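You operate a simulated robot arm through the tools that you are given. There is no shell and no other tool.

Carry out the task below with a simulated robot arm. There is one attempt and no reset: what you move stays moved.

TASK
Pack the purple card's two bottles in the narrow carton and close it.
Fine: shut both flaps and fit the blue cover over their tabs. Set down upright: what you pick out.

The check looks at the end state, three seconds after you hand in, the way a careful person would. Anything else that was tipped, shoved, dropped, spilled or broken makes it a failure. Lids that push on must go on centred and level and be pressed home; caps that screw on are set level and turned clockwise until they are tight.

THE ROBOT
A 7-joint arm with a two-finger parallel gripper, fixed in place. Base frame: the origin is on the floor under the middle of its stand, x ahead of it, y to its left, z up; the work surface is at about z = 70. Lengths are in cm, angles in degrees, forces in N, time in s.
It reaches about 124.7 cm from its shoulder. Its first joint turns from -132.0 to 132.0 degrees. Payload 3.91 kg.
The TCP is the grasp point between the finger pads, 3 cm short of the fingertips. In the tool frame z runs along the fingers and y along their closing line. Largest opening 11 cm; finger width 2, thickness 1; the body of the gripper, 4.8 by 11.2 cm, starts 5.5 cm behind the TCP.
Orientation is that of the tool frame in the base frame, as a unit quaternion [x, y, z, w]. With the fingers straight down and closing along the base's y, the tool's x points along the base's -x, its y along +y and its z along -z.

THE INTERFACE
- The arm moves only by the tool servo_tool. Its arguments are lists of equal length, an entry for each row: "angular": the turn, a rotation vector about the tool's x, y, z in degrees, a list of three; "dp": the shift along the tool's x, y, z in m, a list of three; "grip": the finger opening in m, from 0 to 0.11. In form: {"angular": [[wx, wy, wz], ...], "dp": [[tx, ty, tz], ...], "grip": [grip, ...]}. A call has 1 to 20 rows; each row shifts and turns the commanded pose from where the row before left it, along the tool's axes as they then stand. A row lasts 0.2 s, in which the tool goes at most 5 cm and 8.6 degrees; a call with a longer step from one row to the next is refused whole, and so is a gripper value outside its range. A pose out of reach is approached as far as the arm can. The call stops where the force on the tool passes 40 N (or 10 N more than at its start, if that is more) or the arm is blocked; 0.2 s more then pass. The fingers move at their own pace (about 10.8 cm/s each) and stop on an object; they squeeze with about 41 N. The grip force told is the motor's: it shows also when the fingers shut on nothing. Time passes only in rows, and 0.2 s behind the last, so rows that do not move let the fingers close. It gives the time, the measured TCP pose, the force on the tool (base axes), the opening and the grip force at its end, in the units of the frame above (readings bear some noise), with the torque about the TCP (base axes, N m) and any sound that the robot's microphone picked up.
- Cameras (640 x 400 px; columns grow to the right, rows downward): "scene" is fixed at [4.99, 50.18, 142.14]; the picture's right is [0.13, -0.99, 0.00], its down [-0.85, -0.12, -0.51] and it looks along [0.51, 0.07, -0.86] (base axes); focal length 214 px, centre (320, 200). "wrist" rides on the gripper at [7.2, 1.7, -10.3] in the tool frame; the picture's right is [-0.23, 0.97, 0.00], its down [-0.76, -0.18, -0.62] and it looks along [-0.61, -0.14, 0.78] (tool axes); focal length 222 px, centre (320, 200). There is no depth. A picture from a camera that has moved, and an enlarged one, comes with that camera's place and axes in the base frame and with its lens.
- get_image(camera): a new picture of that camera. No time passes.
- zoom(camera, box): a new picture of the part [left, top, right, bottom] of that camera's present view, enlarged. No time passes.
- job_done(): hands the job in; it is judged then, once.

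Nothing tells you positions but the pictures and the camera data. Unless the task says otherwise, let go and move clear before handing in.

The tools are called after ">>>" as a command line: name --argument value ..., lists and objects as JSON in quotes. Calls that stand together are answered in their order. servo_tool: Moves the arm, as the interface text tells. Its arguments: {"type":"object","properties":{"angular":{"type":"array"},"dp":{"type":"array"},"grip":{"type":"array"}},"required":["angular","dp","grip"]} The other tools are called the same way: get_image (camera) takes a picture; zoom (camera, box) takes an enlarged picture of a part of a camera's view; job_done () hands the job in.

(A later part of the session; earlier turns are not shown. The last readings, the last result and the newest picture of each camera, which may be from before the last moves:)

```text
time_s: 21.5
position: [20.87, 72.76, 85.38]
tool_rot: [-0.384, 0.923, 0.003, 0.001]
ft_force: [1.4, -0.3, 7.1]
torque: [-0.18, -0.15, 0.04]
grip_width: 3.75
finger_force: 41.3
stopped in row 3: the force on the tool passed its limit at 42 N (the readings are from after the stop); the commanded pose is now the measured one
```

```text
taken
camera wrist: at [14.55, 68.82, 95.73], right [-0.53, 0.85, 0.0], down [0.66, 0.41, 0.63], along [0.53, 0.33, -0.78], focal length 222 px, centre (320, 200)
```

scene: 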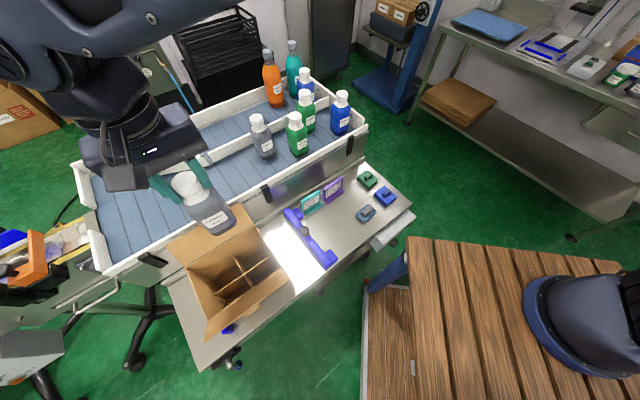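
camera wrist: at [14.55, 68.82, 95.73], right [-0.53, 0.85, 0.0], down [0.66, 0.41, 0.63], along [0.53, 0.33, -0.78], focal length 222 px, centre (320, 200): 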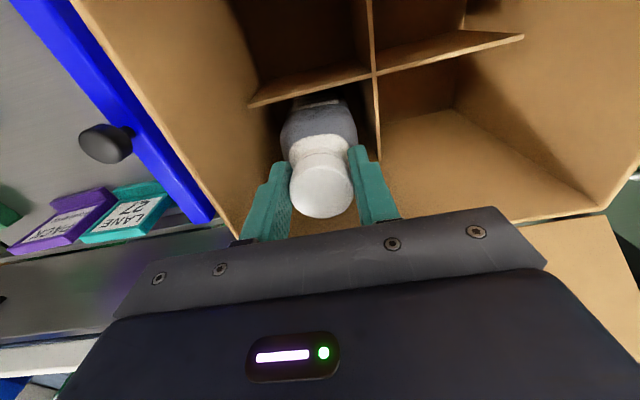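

Bottle is on the carton floor (contact at TCP z≈85.4). Release and rise straight up.

>>> servo_tool --angular '[[0, 0, 0], [0, 0, 0], [0, 0, 0], [0, 0, 0], [0, 0, 0], [0, 0, 0], [0, 0, 0], [0, 0, 0], [0, 0, 0]]' --dp '[[0, 0, 0], [0, 0, 0], [0, 0, -0.005], [0, 0, -0.015], [0, 0, -0.02], [0, 0, -0.03], [0, 0, -0.04], [0, 0, -0.04], [0, 0, 0]]' --grip '[0.052, 0.052, 0.052, 0.052, 0.052, 0.052, 0.052, 0.052, 0.052]'

>>> get_image --camera "wrist"

>>> zoom --camera "scene" --box '[160, 160, 300, 320]'

```text
time_s: 23.5
position: [20.9, 72.85, 100.66]
tool_rot: [-0.382, 0.924, 0.002, 0.001]
ft_force: [-0.2, 0.0, -0.6]
torque: [0.02, -0.01, 0.01]
grip_width: 5.19
finger_force: 0.0
```

```text
taken
camera wrist: at [14.5, 68.84, 110.93], right [-0.53, 0.85, 0.0], down [0.66, 0.41, 0.62], along [0.53, 0.33, -0.78], focal length 222 px, centre (320, 200)
```

wrist: 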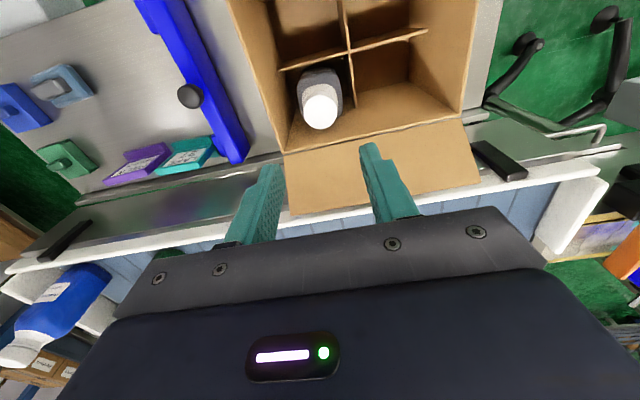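

```text
2.50 times, centred on (230, 240) of scene
camera zoom: at [4.99, 50.18, 142.14], right [0.13, -0.99, 0.0], down [-0.85, -0.12, -0.51], along [0.51, 0.07, -0.86], focal length 536 px, centre (545, 100)
```

zoom: 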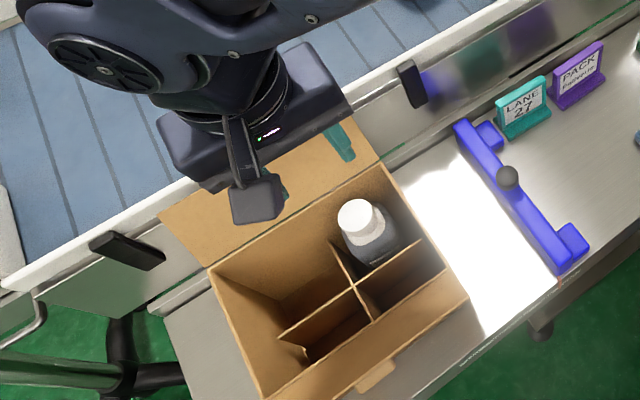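

Bottle 1 stands upright in its cell. Next: bottle 2; rise and move to view it.

>>> servo_tool --angular '[[0, 0, 0], [0, 0, 0], [0, 0, 0], [0, 0, 0], [0, 0, 0], [0, 0, 0], [0, 0, 0], [0, 0, 0], [0, 0, 0], [0, 0, 0]]' --dp '[[0, 0, -0.04], [0, 0, -0.04], [-0.0255, -0.0313, -0.005], [-0.0255, -0.0313, -0.005], [-0.0255, -0.0313, -0.005], [-0.0255, -0.0313, -0.005], [-0.0255, -0.0313, -0.005], [-0.0255, -0.0313, -0.005], [-0.0255, -0.0313, -0.005], [0, 0, 0]]' --grip '[0.07, 0.07, 0.07, 0.07, 0.07, 0.07, 0.07, 0.07, 0.07, 0.07]'

>>> get_image --camera "wrist"

>>> zoom --camera "wrist" --box '[220, 80, 420, 220]'

>>> get_image --camera "scene"

```text
time_s: 25.7
position: [49.01, 69.9, 111.73]
tool_rot: [-0.383, 0.924, 0.001, 0.001]
ft_force: [0.6, -1.1, 0.2]
torque: [-0.02, 0.01, -0.03]
grip_width: 6.99
finger_force: 0.0
```

```text
taken
camera wrist: at [42.62, 65.88, 122.13], right [-0.53, 0.85, 0.0], down [0.66, 0.41, 0.63], along [0.53, 0.33, -0.78], focal length 222 px, centre (320, 200)
```

wrist: 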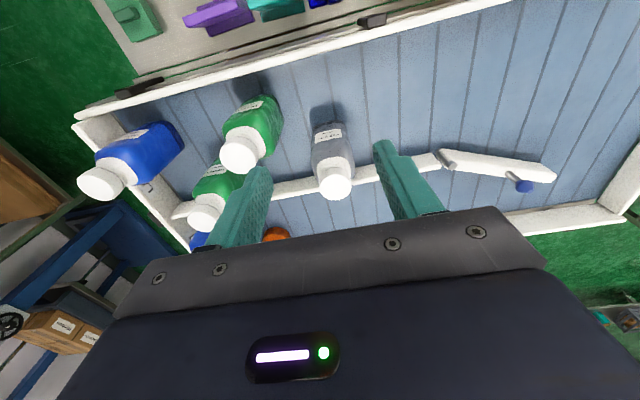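

```text
2.86 times, centred on (320, 150) of wrist
camera zoom: at [42.62, 65.88, 122.13], right [-0.53, 0.85, 0.0], down [0.66, 0.41, 0.63], along [0.53, 0.33, -0.78], focal length 635 px, centre (320, 343)
```

zoom: 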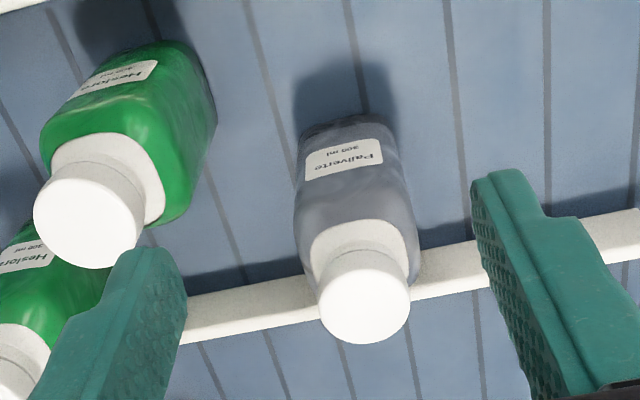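

```text
taken
```

scene: 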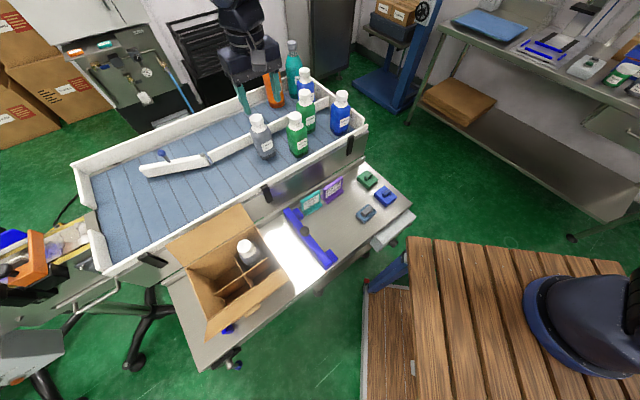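

Bottle 2's cap is at about [54.3, 75.3]. Move above it, then descend partway and check.

>>> servo_tool --angular '[[0, 0, 0], [0, 0, 0], [0, 0, 0], [0, 0, 0], [0, 0, 0], [0, 0, 0]]' --dp '[[-0.0252, 0.0003, 0.012], [-0.0252, 0.0003, 0.012], [-0.0252, 0.0003, 0.012], [0, 0, 0.028], [0, 0, 0.028], [0, 0, 0]]' --grip '[0.07, 0.07, 0.07, 0.07, 0.07, 0.07]'

>>> zoom --camera "wrist" --box '[220, 80, 420, 220]'

>>> zoom --camera "scene" --box '[220, 80, 320, 180]'

```text
time_s: 27.1
position: [54.27, 75.34, 102.52]
tool_rot: [-0.382, 0.924, 0.001, 0.001]
ft_force: [-0.1, 0.0, 1.3]
torque: [0.02, 0.01, -0.01]
grip_width: 7.0
finger_force: 0.0
```

```text
2.86 times, centred on (320, 150) of wrist
camera zoom: at [47.95, 71.19, 112.89], right [-0.53, 0.85, 0.0], down [0.66, 0.41, 0.63], along [0.53, 0.33, -0.78], focal length 635 px, centre (320, 343)
```

zoom: 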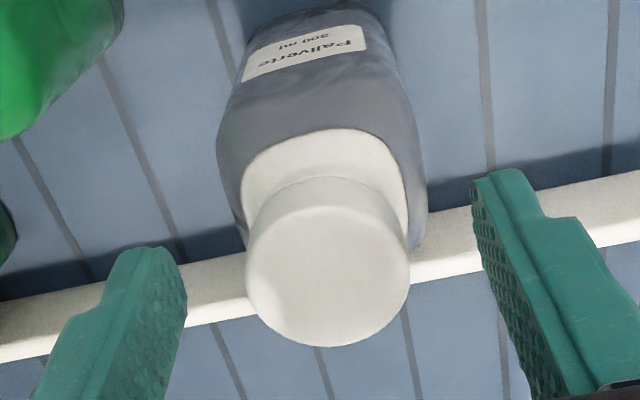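

```text
4.00 times, centred on (270, 130) of scene
camera zoom: at [4.99, 50.18, 142.14], right [0.13, -0.99, 0.0], down [-0.85, -0.12, -0.51], along [0.51, 0.07, -0.86], focal length 858 px, centre (520, 480)
```

zoom: 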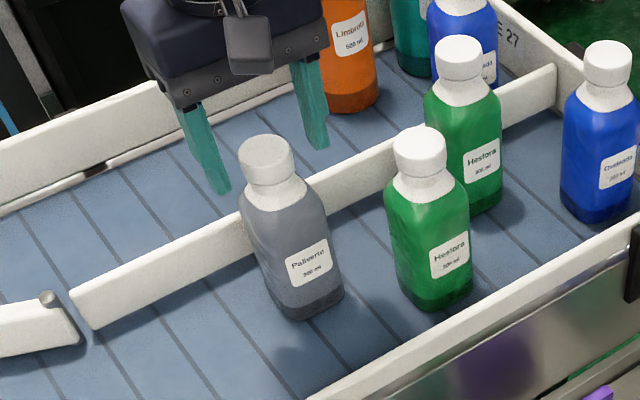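

Aligned. Descend and grip the cap.

>>> servo_tool --angular '[[0, 0, 0], [0, 0, 0], [0, 0, 0], [0, 0, 0], [0, 0, 0], [0, 0, 0]]' --dp '[[0.0, 0.0015, 0.01], [0, 0, 0.009], [0, 0, 0], [0, 0, 0], [0, 0, 0], [0, 0, 0]]' --grip '[0.07, 0.07, 0.05, 0.03, 0.03, 0.03]'

>>> zoom --camera "scene" --box '[220, 80, 320, 180]'

```text
time_s: 28.5
position: [54.22, 75.43, 100.77]
tool_rot: [-0.383, 0.924, 0.002, 0.001]
ft_force: [3.5, -2.0, 4.1]
torque: [-0.32, -0.57, 0.0]
grip_width: 3.74
finger_force: 41.2
```

```text
4.00 times, centred on (270, 130) of scene
camera zoom: at [4.99, 50.18, 142.14], right [0.13, -0.99, 0.0], down [-0.85, -0.12, -0.51], along [0.51, 0.07, -0.86], focal length 858 px, centre (520, 480)
```

zoom: 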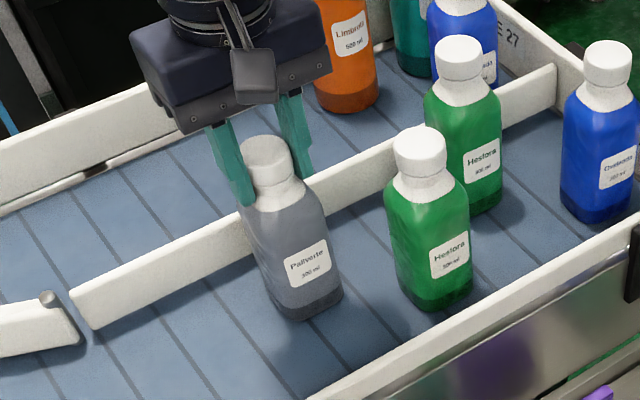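

Gripped. Lift and carry it to the far-left cell at about [14.2, 79.2] (keeps the wrist camera over the carton interior).

>>> servo_tool --angular '[[0, 0, 0], [0, 0, 0], [0, 0, 0], [0, 0, 0], [0, 0, 0], [0, 0, 0]]' --dp '[[0, 0, -0.01], [0, 0, -0.03], [0, 0, -0.04], [0, 0, -0.04], [0, 0, -0.03], [0, 0, 0]]' --grip '[0.03, 0.03, 0.03, 0.03, 0.03, 0.03]'

>>> servo_tool --angular '[[0, 0, 0], [0, 0, 0], [0, 0, 0], [0, 0, 0], [0, 0, 0], [0, 0, 0], [0, 0, 0], [0, 0, 0], [0, 0, 0], [0, 0, 0], [0, 0, 0], [0, 0, 0]]' --dp '[[0.0128, 0.0155, 0], [0.0256, 0.031, 0], [0.0256, 0.031, 0], [0.0256, 0.031, 0], [0.0256, 0.031, 0], [0.0256, 0.031, 0], [0.0256, 0.031, 0], [0.0256, 0.031, 0], [0.0256, 0.031, 0], [0.0256, 0.031, 0], [0.0128, 0.0155, 0], [0, 0, 0]]' --grip '[0.03, 0.03, 0.03, 0.03, 0.03, 0.03, 0.03, 0.03, 0.03, 0.03, 0.03, 0.03]'

>>> get_image --camera "scene"

>>> get_image --camera "wrist"

```text
time_s: 29.9
position: [54.26, 75.27, 115.67]
tool_rot: [-0.384, 0.923, 0.002, 0.001]
ft_force: [0.3, 0.5, -2.3]
torque: [-0.02, 0.02, 0.01]
grip_width: 3.77
finger_force: 41.3
```

```text
time_s: 32.5
position: [14.13, 79.16, 115.65]
tool_rot: [-0.383, 0.924, 0.0, 0.0]
ft_force: [-0.3, -0.9, -3.7]
torque: [-0.01, 0.01, 0.01]
grip_width: 3.75
finger_force: 40.9
```

```text
taken
```

scene: 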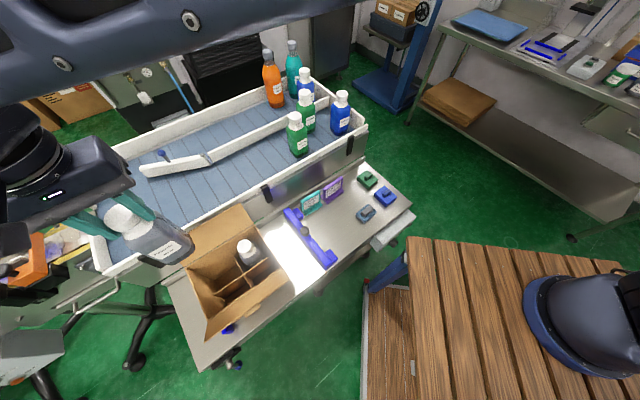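

```text
taken
camera wrist: at [7.89, 75.14, 126.0], right [-0.53, 0.85, 0.0], down [0.66, 0.41, 0.62], along [0.53, 0.33, -0.78], focal length 222 px, centre (320, 200)
```

wrist: 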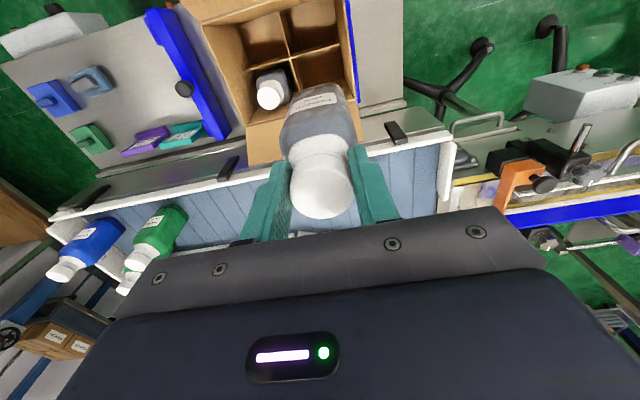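

Over the far-left cell. Lower partway and check.

>>> servo_tool --angular '[[0, 0, 0], [0, 0, 0], [0, 0, 0], [0, 0, 0], [0, 0, 0], [0, 0, 0]]' --dp '[[-0.001, 0, 0.02], [0, 0, 0.03], [0, 0, 0.035], [0, 0, 0.035], [0, 0, 0.025], [0, 0, 0]]' --grip '[0.03, 0.03, 0.03, 0.03, 0.03, 0.03]'

>>> zoom --camera "scene" --box '[160, 160, 300, 320]'

>>> get_image --camera "wrist"

```text
time_s: 33.9
position: [14.43, 79.15, 101.05]
tool_rot: [-0.383, 0.924, 0.001, 0.002]
ft_force: [0.1, 0.1, -3.1]
torque: [-0.01, 0.0, -0.02]
grip_width: 3.75
finger_force: 41.3
```

```text
2.50 times, centred on (230, 240) of scene
camera zoom: at [4.99, 50.18, 142.14], right [0.13, -0.99, 0.0], down [-0.85, -0.12, -0.51], along [0.51, 0.07, -0.86], focal length 536 px, centre (545, 100)
```

zoom: 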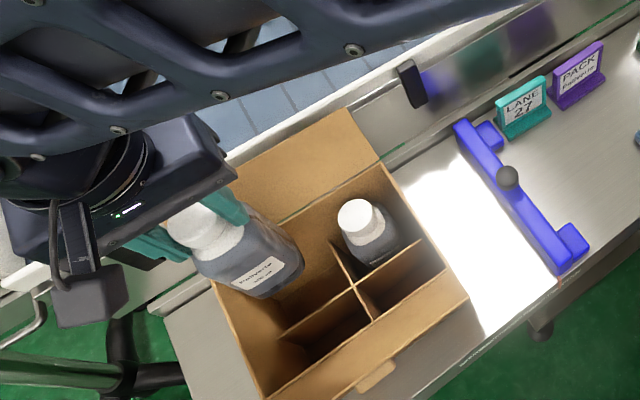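

```text
taken
camera wrist: at [8.03, 75.12, 111.41], right [-0.53, 0.85, 0.0], down [0.66, 0.41, 0.63], along [0.53, 0.33, -0.78], focal length 222 px, centre (320, 200)
```

wrist: 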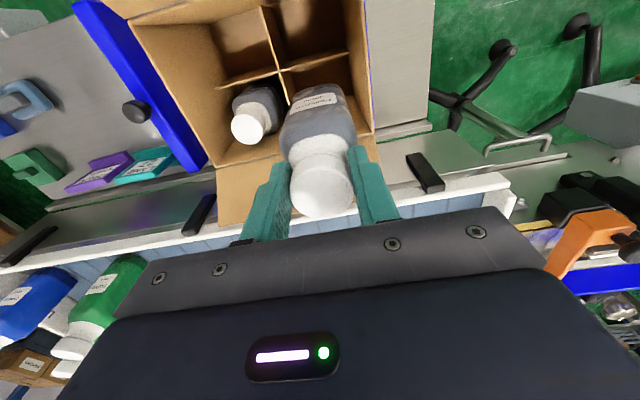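

Continue lowering into the cell.

>>> servo_tool --angular '[[0, 0, 0], [0, 0, 0], [0, 0, 0], [0, 0, 0], [0, 0, 0], [0, 0, 0]]' --dp '[[0, 0.001, 0.015], [0, 0, 0.02], [0, 0, 0.02], [0, 0, 0.02], [0, 0, 0.015], [0, 0, 0]]' --grip '[0.03, 0.03, 0.03, 0.03, 0.03, 0.03]'

>>> zoom --camera "scene" --box '[160, 160, 300, 320]'

>>> get_image --camera "wrist"

```text
time_s: 35.3
position: [14.27, 79.26, 92.2]
tool_rot: [-0.383, 0.924, 0.002, 0.001]
ft_force: [-0.1, -0.4, -3.8]
torque: [-0.01, 0.03, 0.0]
grip_width: 3.71
finger_force: 41.2
```

```text
2.50 times, centred on (230, 240) of scene
camera zoom: at [4.99, 50.18, 142.14], right [0.13, -0.99, 0.0], down [-0.85, -0.12, -0.51], along [0.51, 0.07, -0.86], focal length 536 px, centre (545, 100)
```

zoom: 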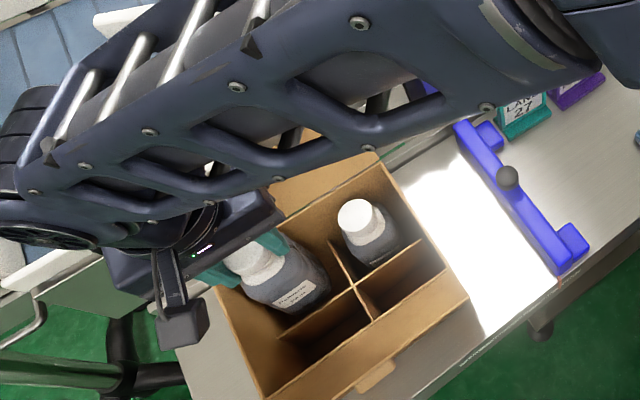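

```text
taken
camera wrist: at [7.86, 75.34, 102.5], right [-0.53, 0.85, 0.0], down [0.66, 0.41, 0.63], along [0.53, 0.33, -0.78], focal length 222 px, centre (320, 200)
```

wrist: 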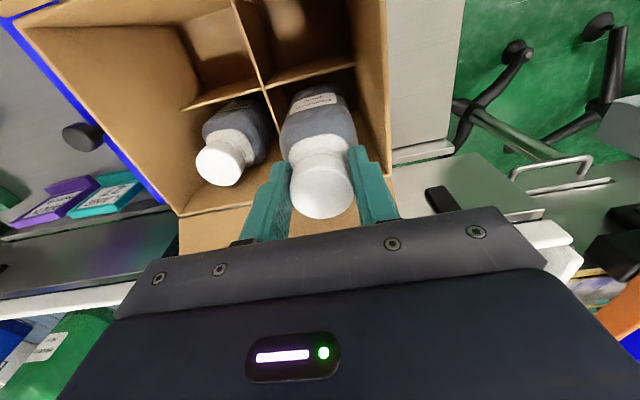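

>>> servo_tool --angular '[[0, 0, 0], [0, 0, 0], [0, 0, 0], [0, 0, 0], [0, 0, 0], [0, 0, 0], [0, 0, 0], [0, 0, 0]]' --dp '[[0, 0, 0.01], [0, 0, 0.01], [0, 0, 0.01], [0, 0, 0.01], [0, 0, 0.01], [0, 0, 0.006], [0, 0, 0.004], [0, 0, 0]]' --grip '[0.03, 0.03, 0.03, 0.03, 0.03, 0.03, 0.03, 0.03]'

```text
time_s: 37.1
position: [14.13, 79.29, 86.13]
tool_rot: [-0.383, 0.924, 0.001, 0.002]
ft_force: [-0.6, -0.3, -4.0]
torque: [0.01, 0.01, 0.02]
grip_width: 3.77
finger_force: 40.7
```

>>> servo_tool --angular '[[0, 0, 0], [0, 0, 0], [0, 0, 0]]' --dp '[[0, 0, 0.002], [0, 0, 0.002], [0, 0, 0]]' --grip '[0.03, 0.03, 0.03]'

```text
time_s: 37.9
position: [14.18, 79.34, 85.82]
tool_rot: [-0.383, 0.924, 0.002, 0.001]
ft_force: [-0.7, 0.6, -3.1]
torque: [-0.04, 0.0, 0.0]
grip_width: 3.72
finger_force: 40.7
```

>>> servo_tool --angular '[[0, 0, 0], [0, 0, 0], [0, 0, 0]]' --dp '[[0, 0, 0.0015], [0, 0, 0.0015], [0, 0, 0]]' --grip '[0.03, 0.03, 0.03]'

```text
time_s: 38.7
position: [14.12, 79.36, 85.45]
tool_rot: [-0.383, 0.924, 0.002, 0.001]
ft_force: [0.2, -0.2, -3.4]
torque: [0.0, 0.01, -0.01]
grip_width: 3.74
finger_force: 41.2
```

>>> servo_tool --angular '[[0, 0, 0], [0, 0, 0]]' --dp '[[0, 0, 0.0015], [0, 0, 0.0]]' --grip '[0.03, 0.03]'

```text
time_s: 39.3
position: [14.22, 79.4, 85.37]
tool_rot: [-0.383, 0.924, 0.001, 0.001]
ft_force: [0.0, -1.7, 5.4]
torque: [-0.49, -0.25, -0.03]
grip_width: 3.74
finger_force: 40.6
```

Contact with the floor (force turned to +5 N). Release and rise.

>>> servo_tool --angular '[[0, 0, 0], [0, 0, 0], [0, 0, 0], [0, 0, 0], [0, 0, 0], [0, 0, 0], [0, 0, 0], [0, 0, 0], [0, 0, 0], [0, 0, 0]]' --dp '[[0, 0, 0], [0, 0, 0], [0, 0, -0.005], [0, 0, -0.015], [0, 0, -0.02], [0, 0, -0.03], [0, 0, -0.04], [0, 0, -0.04], [0, 0, -0.04], [0, 0, 0]]' --grip '[0.052, 0.052, 0.052, 0.052, 0.052, 0.052, 0.052, 0.052, 0.052, 0.052]'

>>> get_image --camera "wrist"

>>> zoom --camera "scene" --box '[160, 160, 300, 320]'

```text
time_s: 41.5
position: [14.09, 79.21, 104.39]
tool_rot: [-0.384, 0.923, 0.001, 0.001]
ft_force: [-0.5, -1.1, -0.4]
torque: [0.0, -0.02, 0.02]
grip_width: 5.2
finger_force: 0.0
```

```text
taken
camera wrist: at [7.75, 75.35, 114.73], right [-0.53, 0.85, 0.0], down [0.66, 0.41, 0.62], along [0.53, 0.33, -0.78], focal length 222 px, centre (320, 200)
```

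wrist: 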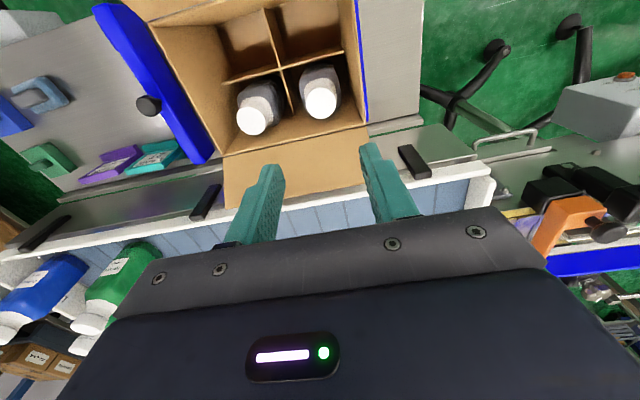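

```text
2.50 times, centred on (230, 240) of scene
camera zoom: at [4.99, 50.18, 142.14], right [0.13, -0.99, 0.0], down [-0.85, -0.12, -0.51], along [0.51, 0.07, -0.86], focal length 536 px, centre (545, 100)
```

zoom: 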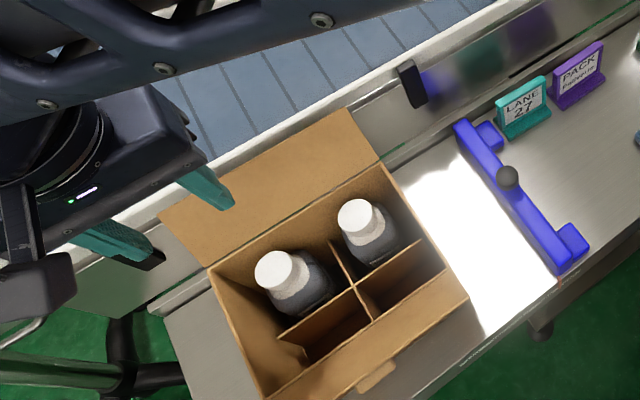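

Both bottles are upright in the carton. Now I back off to the near side and view the flaps and tabs.

>>> servo_tool --angular '[[0, 0, 0], [0, 0, 0], [0, 0, 0], [0, 0, 0], [0, 0, 0], [0, 0, 0], [0, 0, 0]]' --dp '[[0, 0, -0.04], [0.0346, -0.0094, 0], [0.0346, -0.0094, 0], [0.0346, -0.0094, 0], [0.0346, -0.0094, 0], [0.0346, -0.0094, 0], [0, 0, 0]]' --grip '[0.052, 0.052, 0.052, 0.052, 0.052, 0.052, 0.052]'

>>> get_image --camera "wrist"

>>> get_image --camera "scene"

```text
time_s: 43.1
position: [5.28, 63.63, 108.48]
tool_rot: [-0.382, 0.924, 0.001, 0.001]
ft_force: [0.2, -0.8, 0.5]
torque: [0.0, 0.02, -0.02]
grip_width: 5.19
finger_force: 0.0
```

```text
taken
camera wrist: at [-1.11, 59.61, 118.79], right [-0.53, 0.85, 0.0], down [0.66, 0.41, 0.63], along [0.53, 0.33, -0.78], focal length 222 px, centre (320, 200)
```

wrist: 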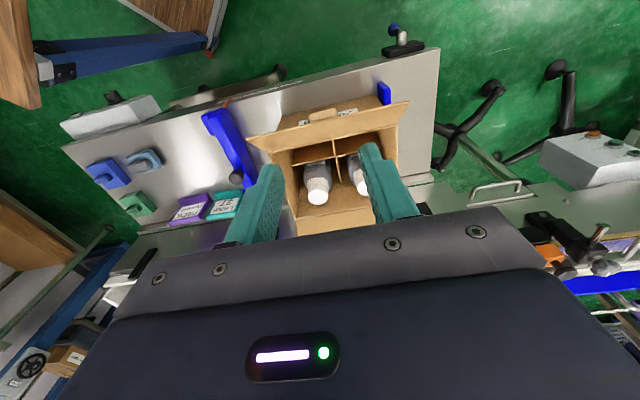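

```text
taken
```

scene: 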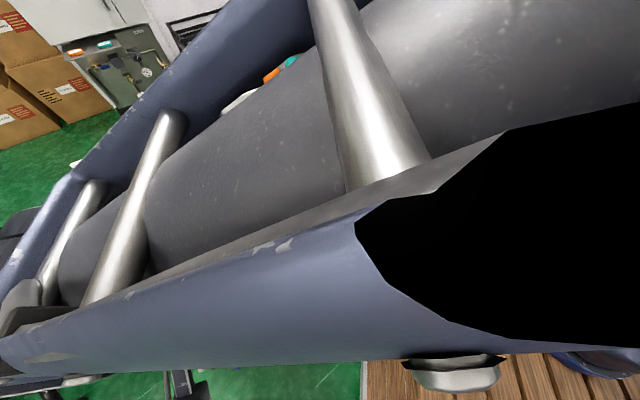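

>>> zoom --camera "wrist" --box '[230, 70, 440, 220]'

>>> zoom --camera "wrist" --box '[280, 90, 380, 150]'

>>> zoom --camera "wrist" --box '[60, 80, 260, 250]'

```text
2.67 times, centred on (335, 145) of wrist
camera zoom: at [-1.11, 59.61, 118.79], right [-0.53, 0.85, 0.0], down [0.66, 0.41, 0.63], along [0.53, 0.33, -0.78], focal length 592 px, centre (280, 347)
```

zoom: 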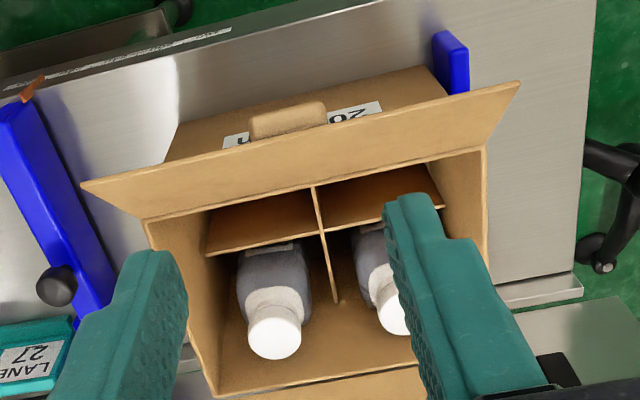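

```text
6.40 times, centred on (330, 120) of wrist
camera zoom: at [-1.11, 59.61, 118.79], right [-0.53, 0.85, 0.0], down [0.66, 0.41, 0.63], along [0.53, 0.33, -0.78], focal length 1422 px, centre (256, 712)
```

zoom: 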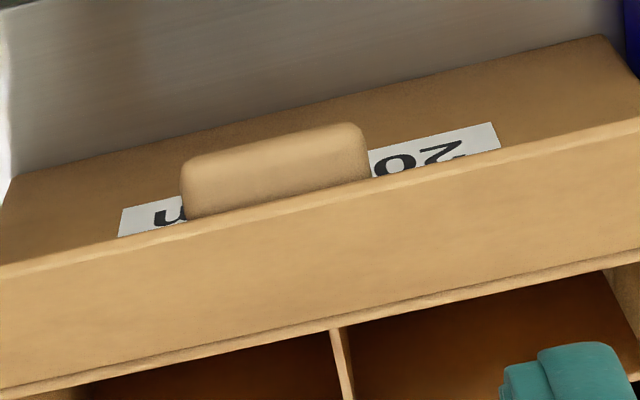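

```text
2.35 times, centred on (160, 165) of wrist
camera zoom: at [-1.11, 59.61, 118.79], right [-0.53, 0.85, 0.0], down [0.66, 0.41, 0.63], along [0.53, 0.33, -0.78], focal length 523 px, centre (696, 282)
```

zoom: 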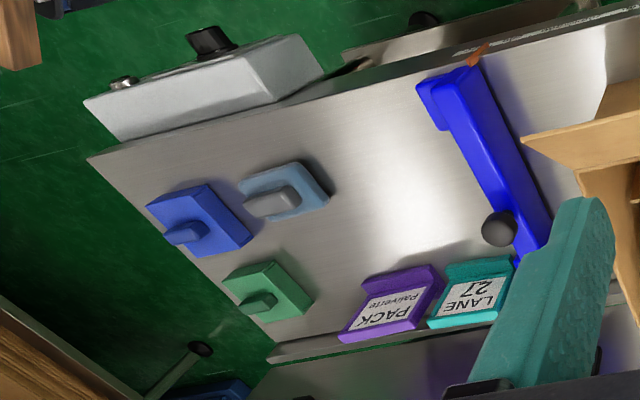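

Each flap has a raised tab on its outer face near the free edge, at mid-length. I'll open the fingers 9 cm so they straddle the tab, lower outside the near flap, and then sweep it inward.

>>> servo_tool --angular '[[0, 0, 0], [0, 0, 0], [0, 0, 0], [0, 0, 0], [0, 0, 0], [0, 0, 0], [0, 0, 0]]' --dp '[[0.012, 0, 0.01], [0, 0, 0.03], [0, 0, 0.03], [0, 0, 0.03], [0, 0, 0.03], [0, 0, 0.028], [0, 0, 0]]' --grip '[0.09, 0.09, 0.09, 0.09, 0.09, 0.09, 0.09]'

>>> get_image --camera "wrist"

>>> get_image --camera "scene"

```text
time_s: 44.7
position: [4.43, 62.85, 92.52]
tool_rot: [-0.382, 0.924, 0.001, 0.001]
ft_force: [-0.5, 0.0, -0.5]
torque: [-0.02, 0.01, 0.01]
grip_width: 8.98
finger_force: 0.1
```

```text
taken
camera wrist: at [-1.91, 58.94, 102.9], right [-0.53, 0.85, 0.0], down [0.66, 0.41, 0.63], along [0.53, 0.33, -0.78], focal length 222 px, centre (320, 200)
```

wrist: 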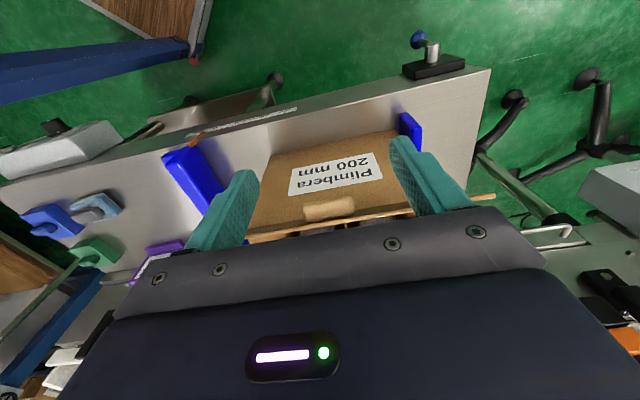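

```text
taken
```

scene: 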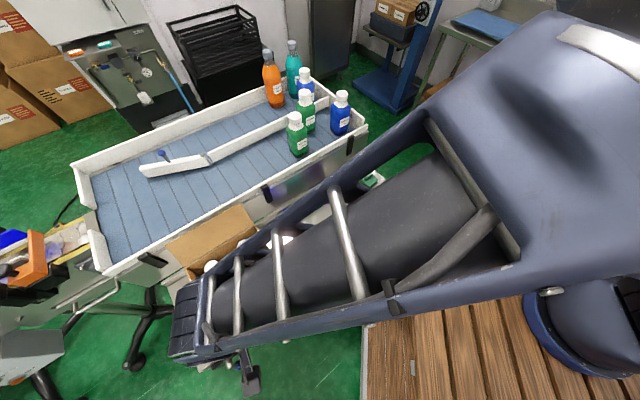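

The carton label reads "Plimbera 200 mm". The fingers straddle the tab. Now sweep inward (+e2) in small steps.

>>> servo_tool --angular '[[0, 0, 0], [0, 0, 0], [0, 0, 0], [0, 0, 0], [0, 0, 0]]' --dp '[[-0.015, 0, 0], [-0.015, 0, 0], [-0.015, 0, 0], [-0.01, 0, 0], [0, 0, 0]]' --grip '[0.09, 0.09, 0.09, 0.09, 0.09]'

>>> get_image --camera "wrist"

>>> get_image --camera "scene"

```text
time_s: 45.9
position: [8.21, 66.9, 92.45]
tool_rot: [-0.383, 0.924, 0.001, 0.002]
ft_force: [-0.3, -0.1, -0.4]
torque: [-0.01, 0.01, -0.02]
grip_width: 9.01
finger_force: 0.1
```

```text
taken
camera wrist: at [1.97, 62.93, 102.8], right [-0.53, 0.85, 0.0], down [0.66, 0.41, 0.63], along [0.53, 0.33, -0.78], focal length 222 px, centre (320, 200)
```

wrist: 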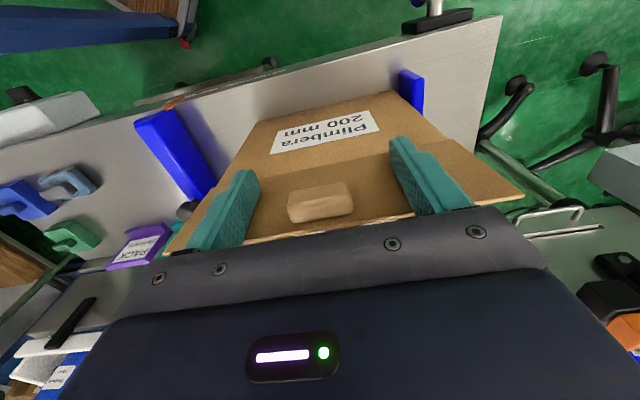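

```text
taken
```

scene: 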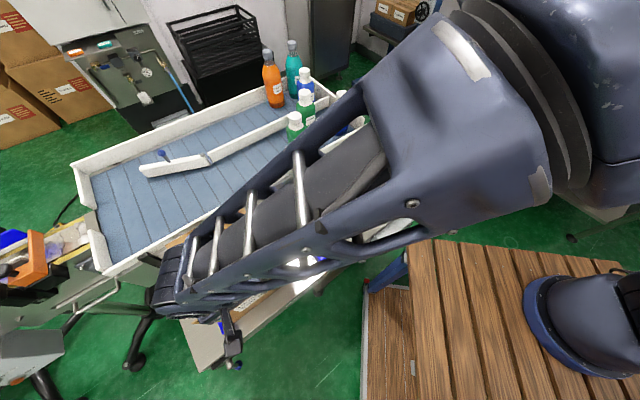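

The flap rotates freely. Continue over the top.

>>> servo_tool --angular '[[0, 0, 0], [0, 0, 0], [0, 0, 0], [0, 0, 0], [0, 0, 0]]' --dp '[[-0.015, 0, 0], [-0.015, 0, 0], [-0.015, 0, 0], [-0.015, 0, 0], [0, 0, 0]]' --grip '[0.09, 0.09, 0.09, 0.09, 0.09]'

>>> get_image --camera "wrist"

```text
time_s: 47.1
position: [12.62, 71.35, 92.51]
tool_rot: [-0.383, 0.924, 0.001, 0.002]
ft_force: [-0.1, -0.4, -1.1]
torque: [0.04, -0.02, 0.0]
grip_width: 9.0
finger_force: 0.1
```

```text
taken
camera wrist: at [6.23, 67.3, 102.84], right [-0.53, 0.85, 0.0], down [0.66, 0.41, 0.63], along [0.53, 0.33, -0.78], focal length 222 px, centre (320, 200)
```

wrist: 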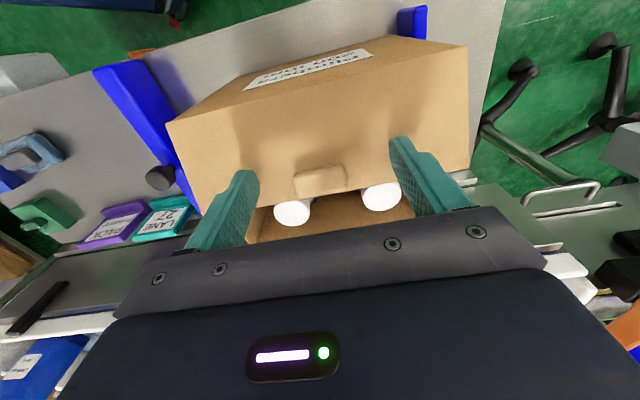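

The near flap now leans inward. Press it down gently.

>>> servo_tool --angular '[[0, 0, 0], [0, 0, 0], [0, 0, 0], [0, 0, 0], [0, 0, 0]]' --dp '[[-0.004, 0, 0.005], [0, 0, 0.005], [0, 0, 0.004], [0, 0, 0.003], [0, 0, 0]]' --grip '[0.09, 0.09, 0.09, 0.09, 0.09]'

>>> get_image --camera "wrist"

>>> zoom --camera "wrist" --box '[160, 100, 480, 260]'

```text
time_s: 48.3
position: [12.89, 71.42, 90.89]
tool_rot: [-0.383, 0.924, 0.001, 0.001]
ft_force: [-0.1, 0.2, 0.2]
torque: [0.01, -0.02, -0.02]
grip_width: 9.02
finger_force: 0.0
```

```text
taken
camera wrist: at [6.52, 67.4, 101.21], right [-0.53, 0.85, 0.0], down [0.66, 0.41, 0.62], along [0.53, 0.33, -0.78], focal length 222 px, centre (320, 200)
```

wrist: 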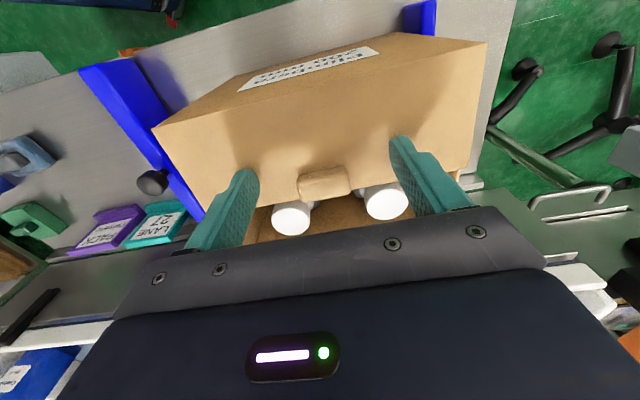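

```text
2.00 times, centred on (320, 180) of wrist
camera zoom: at [6.52, 67.4, 101.21], right [-0.53, 0.85, 0.0], down [0.66, 0.41, 0.62], along [0.53, 0.33, -0.78], focal length 444 px, centre (320, 240)
```

zoom: 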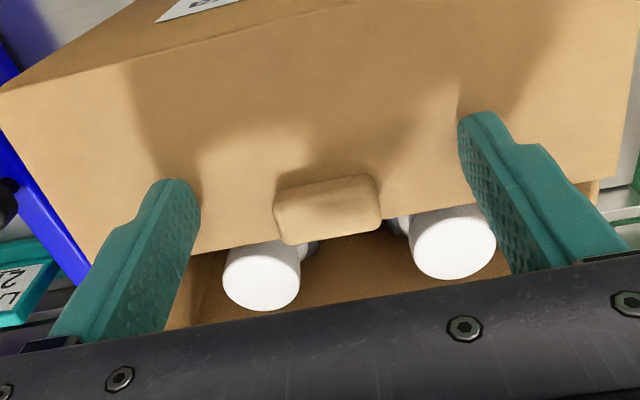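

Nearly flat. A little more down, then I'll lift a bit to see whether it stays closed.

>>> servo_tool --angular '[[0, 0, 0], [0, 0, 0], [0, 0, 0], [0, 0, 0]]' --dp '[[0, 0, 0.002], [0, 0, 0.002], [0, 0, 0.002], [0, 0, 0]]' --grip '[0.09, 0.09, 0.09, 0.09]'

>>> zoom --camera "wrist" --box '[160, 100, 480, 260]'

```text
time_s: 49.3
position: [12.82, 71.48, 90.26]
tool_rot: [-0.383, 0.924, 0.002, 0.002]
ft_force: [0.4, -0.6, 23.5]
torque: [-0.94, -0.67, -0.04]
grip_width: 9.09
finger_force: 0.7
```

```text
2.00 times, centred on (320, 180) of wrist
camera zoom: at [6.5, 67.43, 100.73], right [-0.53, 0.85, 0.0], down [0.66, 0.41, 0.63], along [0.53, 0.33, -0.78], focal length 444 px, centre (320, 240)
```

zoom: 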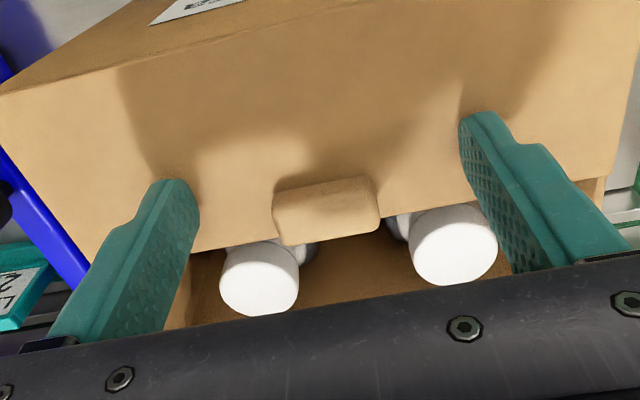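

Flap is flat with 23 N pressure at tip z≈87.3. Lift and see whether it stays.

>>> servo_tool --angular '[[0, 0, 0], [0, 0, 0], [0, 0, 0], [0, 0, 0]]' --dp '[[0, 0, -0.01], [0, 0, -0.02], [0, 0, -0.03], [0, 0, 0]]' --grip '[0.09, 0.09, 0.09, 0.09]'

>>> get_image --camera "wrist"

```text
time_s: 50.3
position: [12.77, 71.2, 96.13]
tool_rot: [-0.383, 0.924, 0.002, 0.001]
ft_force: [1.1, 0.1, 0.5]
torque: [0.0, 0.02, 0.01]
grip_width: 8.99
finger_force: 0.0
```

```text
taken
camera wrist: at [6.46, 67.34, 106.53], right [-0.53, 0.85, 0.0], down [0.66, 0.41, 0.62], along [0.53, 0.33, -0.78], focal length 222 px, centre (320, 200)
```

wrist: 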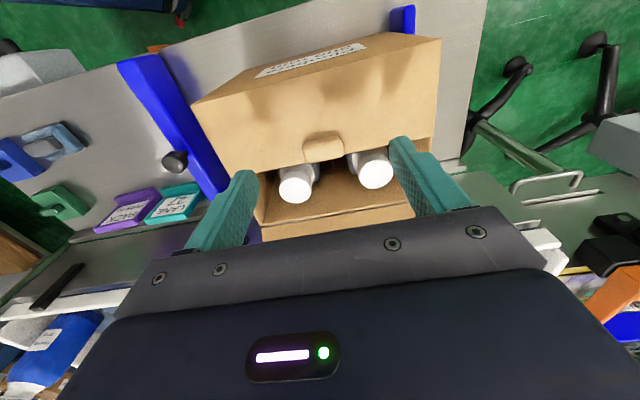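

>>> zoom --camera "wrist" --box '[180, 20, 460, 240]'

>>> servo_tool --angular '[[0, 0, 0], [0, 0, 0], [0, 0, 0], [0, 0, 0], [0, 0, 0], [0, 0, 0]]' --dp '[[0, 0, 0], [0, 0, 0], [0, 0, 0], [0, 0, 0], [0, 0, 0], [0, 0, 0]]' --grip '[0.09, 0.09, 0.09, 0.09, 0.09, 0.09]'

>>> zoom --camera "wrist" --box '[180, 20, 460, 240]'

```text
1.82 times, centred on (320, 130) of wrist
camera zoom: at [6.46, 67.34, 106.53], right [-0.53, 0.85, 0.0], down [0.66, 0.41, 0.62], along [0.53, 0.33, -0.78], focal length 404 px, centre (320, 327)
```

zoom: 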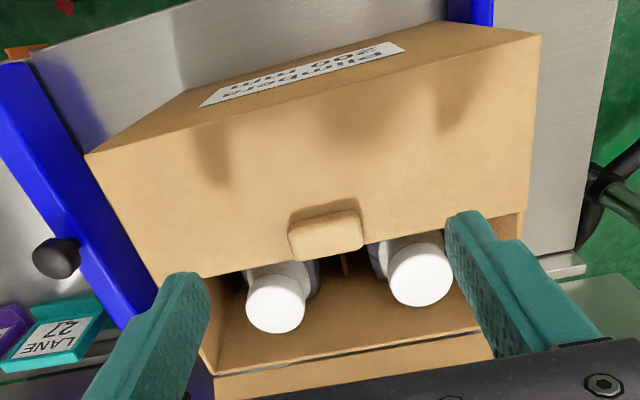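

```text
time_s: 51.7
position: [12.82, 71.29, 96.19]
tool_rot: [-0.383, 0.924, 0.001, 0.001]
ft_force: [-0.8, 0.4, -0.2]
torque: [0.03, 0.01, 0.01]
grip_width: 8.99
finger_force: 0.1
```

```text
1.82 times, centred on (320, 130) of wrist
camera zoom: at [6.46, 67.35, 106.53], right [-0.53, 0.85, 0.0], down [0.66, 0.41, 0.63], along [0.53, 0.33, -0.78], focal length 404 px, centre (320, 327)
```

zoom: 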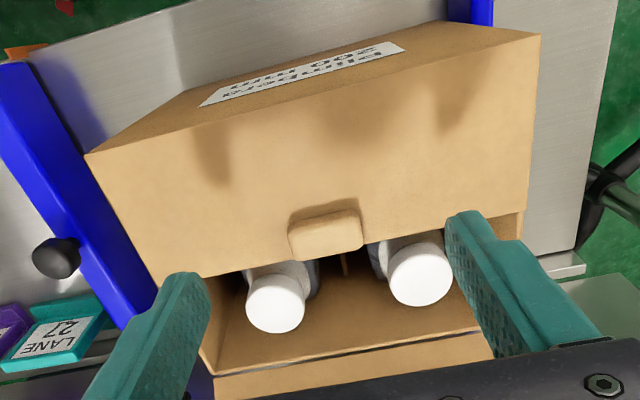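

The near flap stays shut. Now go over to the far (tray) side, staying high, and look before lowering behind the far flap.

>>> servo_tool --angular '[[0, 0, 0], [0, 0, 0], [0, 0, 0], [0, 0, 0], [0, 0, 0], [0, 0, 0], [0, 0, 0], [0, 0, 0]]' --dp '[[0, 0, -0.04], [0, 0, -0.04], [-0.0356, 0, 0], [-0.0356, 0, 0], [-0.0356, 0, 0], [-0.0356, 0, 0], [-0.0356, 0, 0], [0, 0, 0]]' --grip '[0.09, 0.09, 0.09, 0.09, 0.09, 0.09, 0.09, 0.09]'

>>> get_image --camera "wrist"

>>> get_image --camera "scene"

```text
time_s: 53.5
position: [25.46, 83.77, 104.28]
tool_rot: [-0.383, 0.924, 0.002, 0.001]
ft_force: [0.9, 0.2, 0.2]
torque: [-0.03, 0.0, 0.05]
grip_width: 8.99
finger_force: 0.1
```

```text
taken
camera wrist: at [19.05, 79.9, 114.62], right [-0.53, 0.85, 0.0], down [0.66, 0.41, 0.62], along [0.53, 0.33, -0.78], focal length 222 px, centre (320, 200)
```

wrist: 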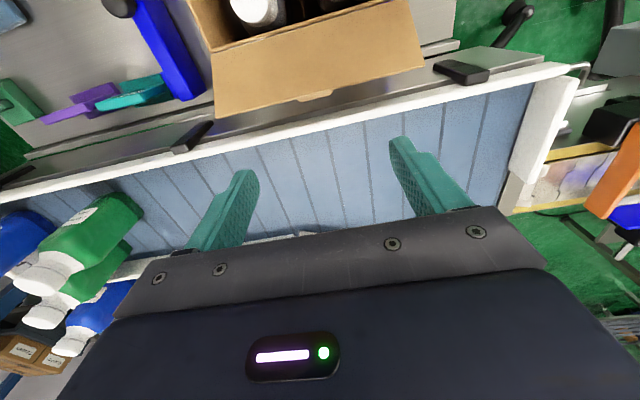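

```text
taken
```

scene: 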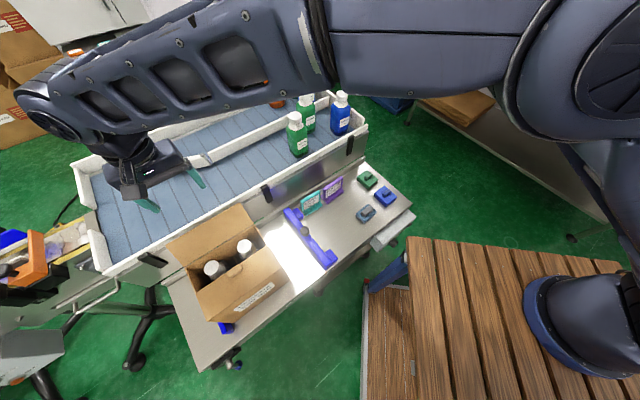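

I need the tray wall's height and gap to the flap before lowering; zoom in.

>>> zoom --camera "wrist" --box '[240, 60, 440, 160]'

>>> zoom --camera "scene" --box '[150, 180, 280, 290]'

```text
3.20 times, centred on (340, 110) of wrist
camera zoom: at [19.05, 79.9, 114.62], right [-0.53, 0.85, 0.0], down [0.66, 0.41, 0.62], along [0.53, 0.33, -0.78], focal length 711 px, centre (256, 488)
```

zoom: 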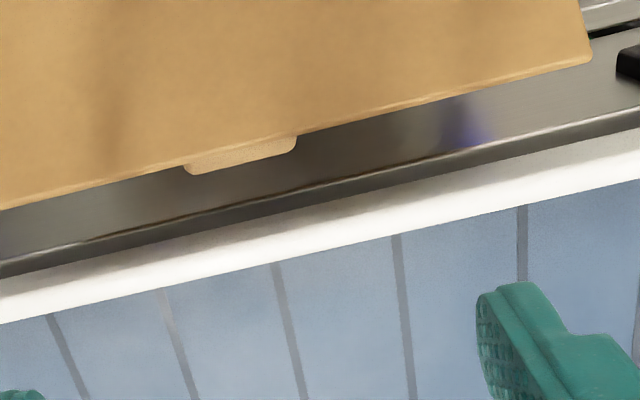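

```text
3.64 times, centred on (215, 235) of scene
camera zoom: at [4.99, 50.18, 142.14], right [0.13, -0.99, 0.0], down [-0.85, -0.12, -0.51], along [0.51, 0.07, -0.86], focal length 780 px, centre (702, 73)
```

zoom: 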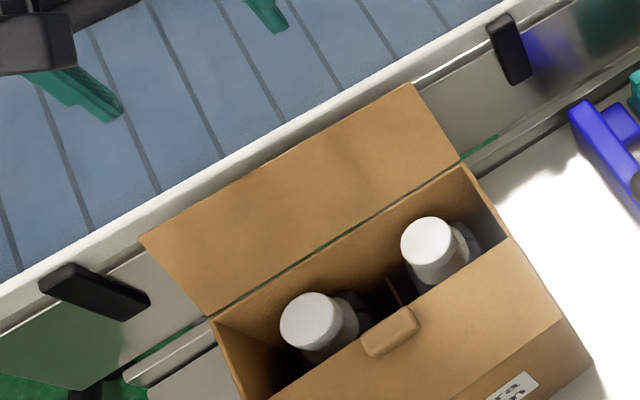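

Tray wall top is ~z 87.7 at e2≈16–17.4; the flap edge is at e2≈12.4, so fingers at e2≈14.5 with tips at z≈89.6 clear both. Lower there.

>>> servo_tool --angular '[[0, 0, 0], [0, 0, 0], [0, 0, 0], [0, 0, 0], [0, 0, 0]]' --dp '[[0, 0, 0.03], [0, 0, 0.03], [0, 0, 0.03], [0, 0, 0.027], [0, 0, 0]]' --grip '[0.09, 0.09, 0.09, 0.09, 0.09]'

>>> get_image --camera "wrist"

>>> zoom --camera "scene" --box '[130, 150, 290, 310]'

```text
time_s: 54.7
position: [25.24, 83.95, 92.46]
tool_rot: [-0.383, 0.924, 0.001, 0.001]
ft_force: [0.1, 0.3, 0.7]
torque: [0.04, 0.0, -0.04]
grip_width: 8.99
finger_force: 0.1
```

```text
taken
camera wrist: at [18.96, 80.0, 102.85], right [-0.53, 0.85, 0.0], down [0.66, 0.41, 0.62], along [0.53, 0.33, -0.78], focal length 222 px, centre (320, 200)
```

wrist: 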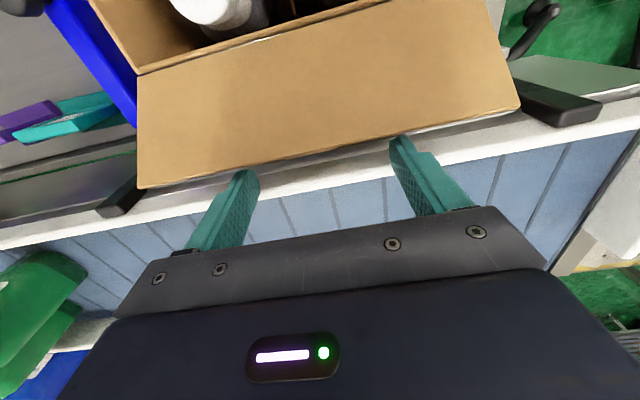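

```text
2.50 times, centred on (210, 230) of scene
camera zoom: at [4.99, 50.18, 142.14], right [0.13, -0.99, 0.0], down [-0.85, -0.12, -0.51], along [0.51, 0.07, -0.86], focal length 536 px, centre (595, 125)
```

zoom: 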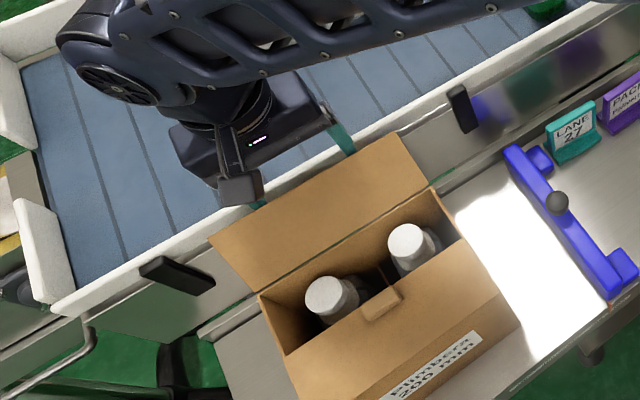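

Fingers are behind the far flap. Sweep it inward (−e2).

>>> servo_tool --angular '[[0, 0, 0], [0, 0, 0], [0, 0, 0], [0, 0, 0], [0, 0, 0]]' --dp '[[0.015, 0, 0], [0.015, 0, 0], [0.015, 0, 0], [0.01, 0, 0], [0, 0, 0]]' --grip '[0.09, 0.09, 0.09, 0.09, 0.09]'

>>> get_image --camera "wrist"

>>> zoom --camera "scene" --box '[130, 150, 290, 310]'

```text
time_s: 55.9
position: [21.47, 80.01, 92.44]
tool_rot: [-0.382, 0.924, 0.002, 0.001]
ft_force: [0.2, 0.3, 0.3]
torque: [0.01, 0.01, 0.0]
grip_width: 9.02
finger_force: 0.1
```

```text
taken
camera wrist: at [15.15, 76.07, 102.78], right [-0.53, 0.85, 0.0], down [0.66, 0.41, 0.63], along [0.53, 0.33, -0.78], focal length 222 px, centre (320, 200)
```

wrist: 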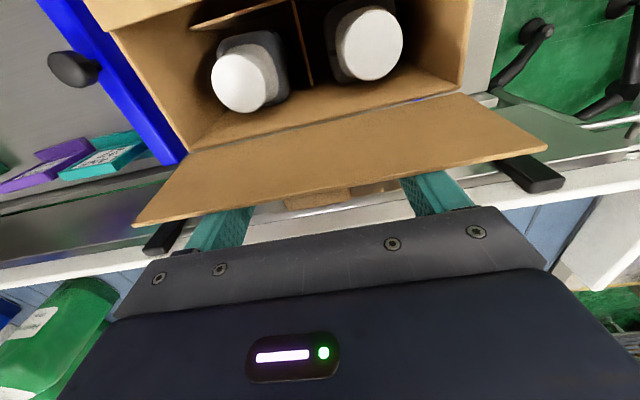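

```text
2.50 times, centred on (210, 230) of scene
camera zoom: at [4.99, 50.18, 142.14], right [0.13, -0.99, 0.0], down [-0.85, -0.12, -0.51], along [0.51, 0.07, -0.86], focal length 536 px, centre (595, 125)
```

zoom: 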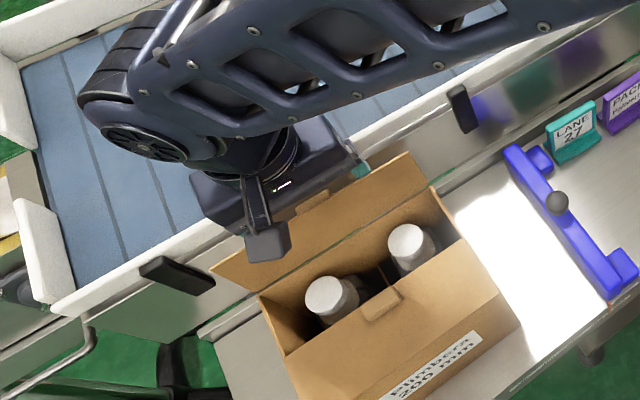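

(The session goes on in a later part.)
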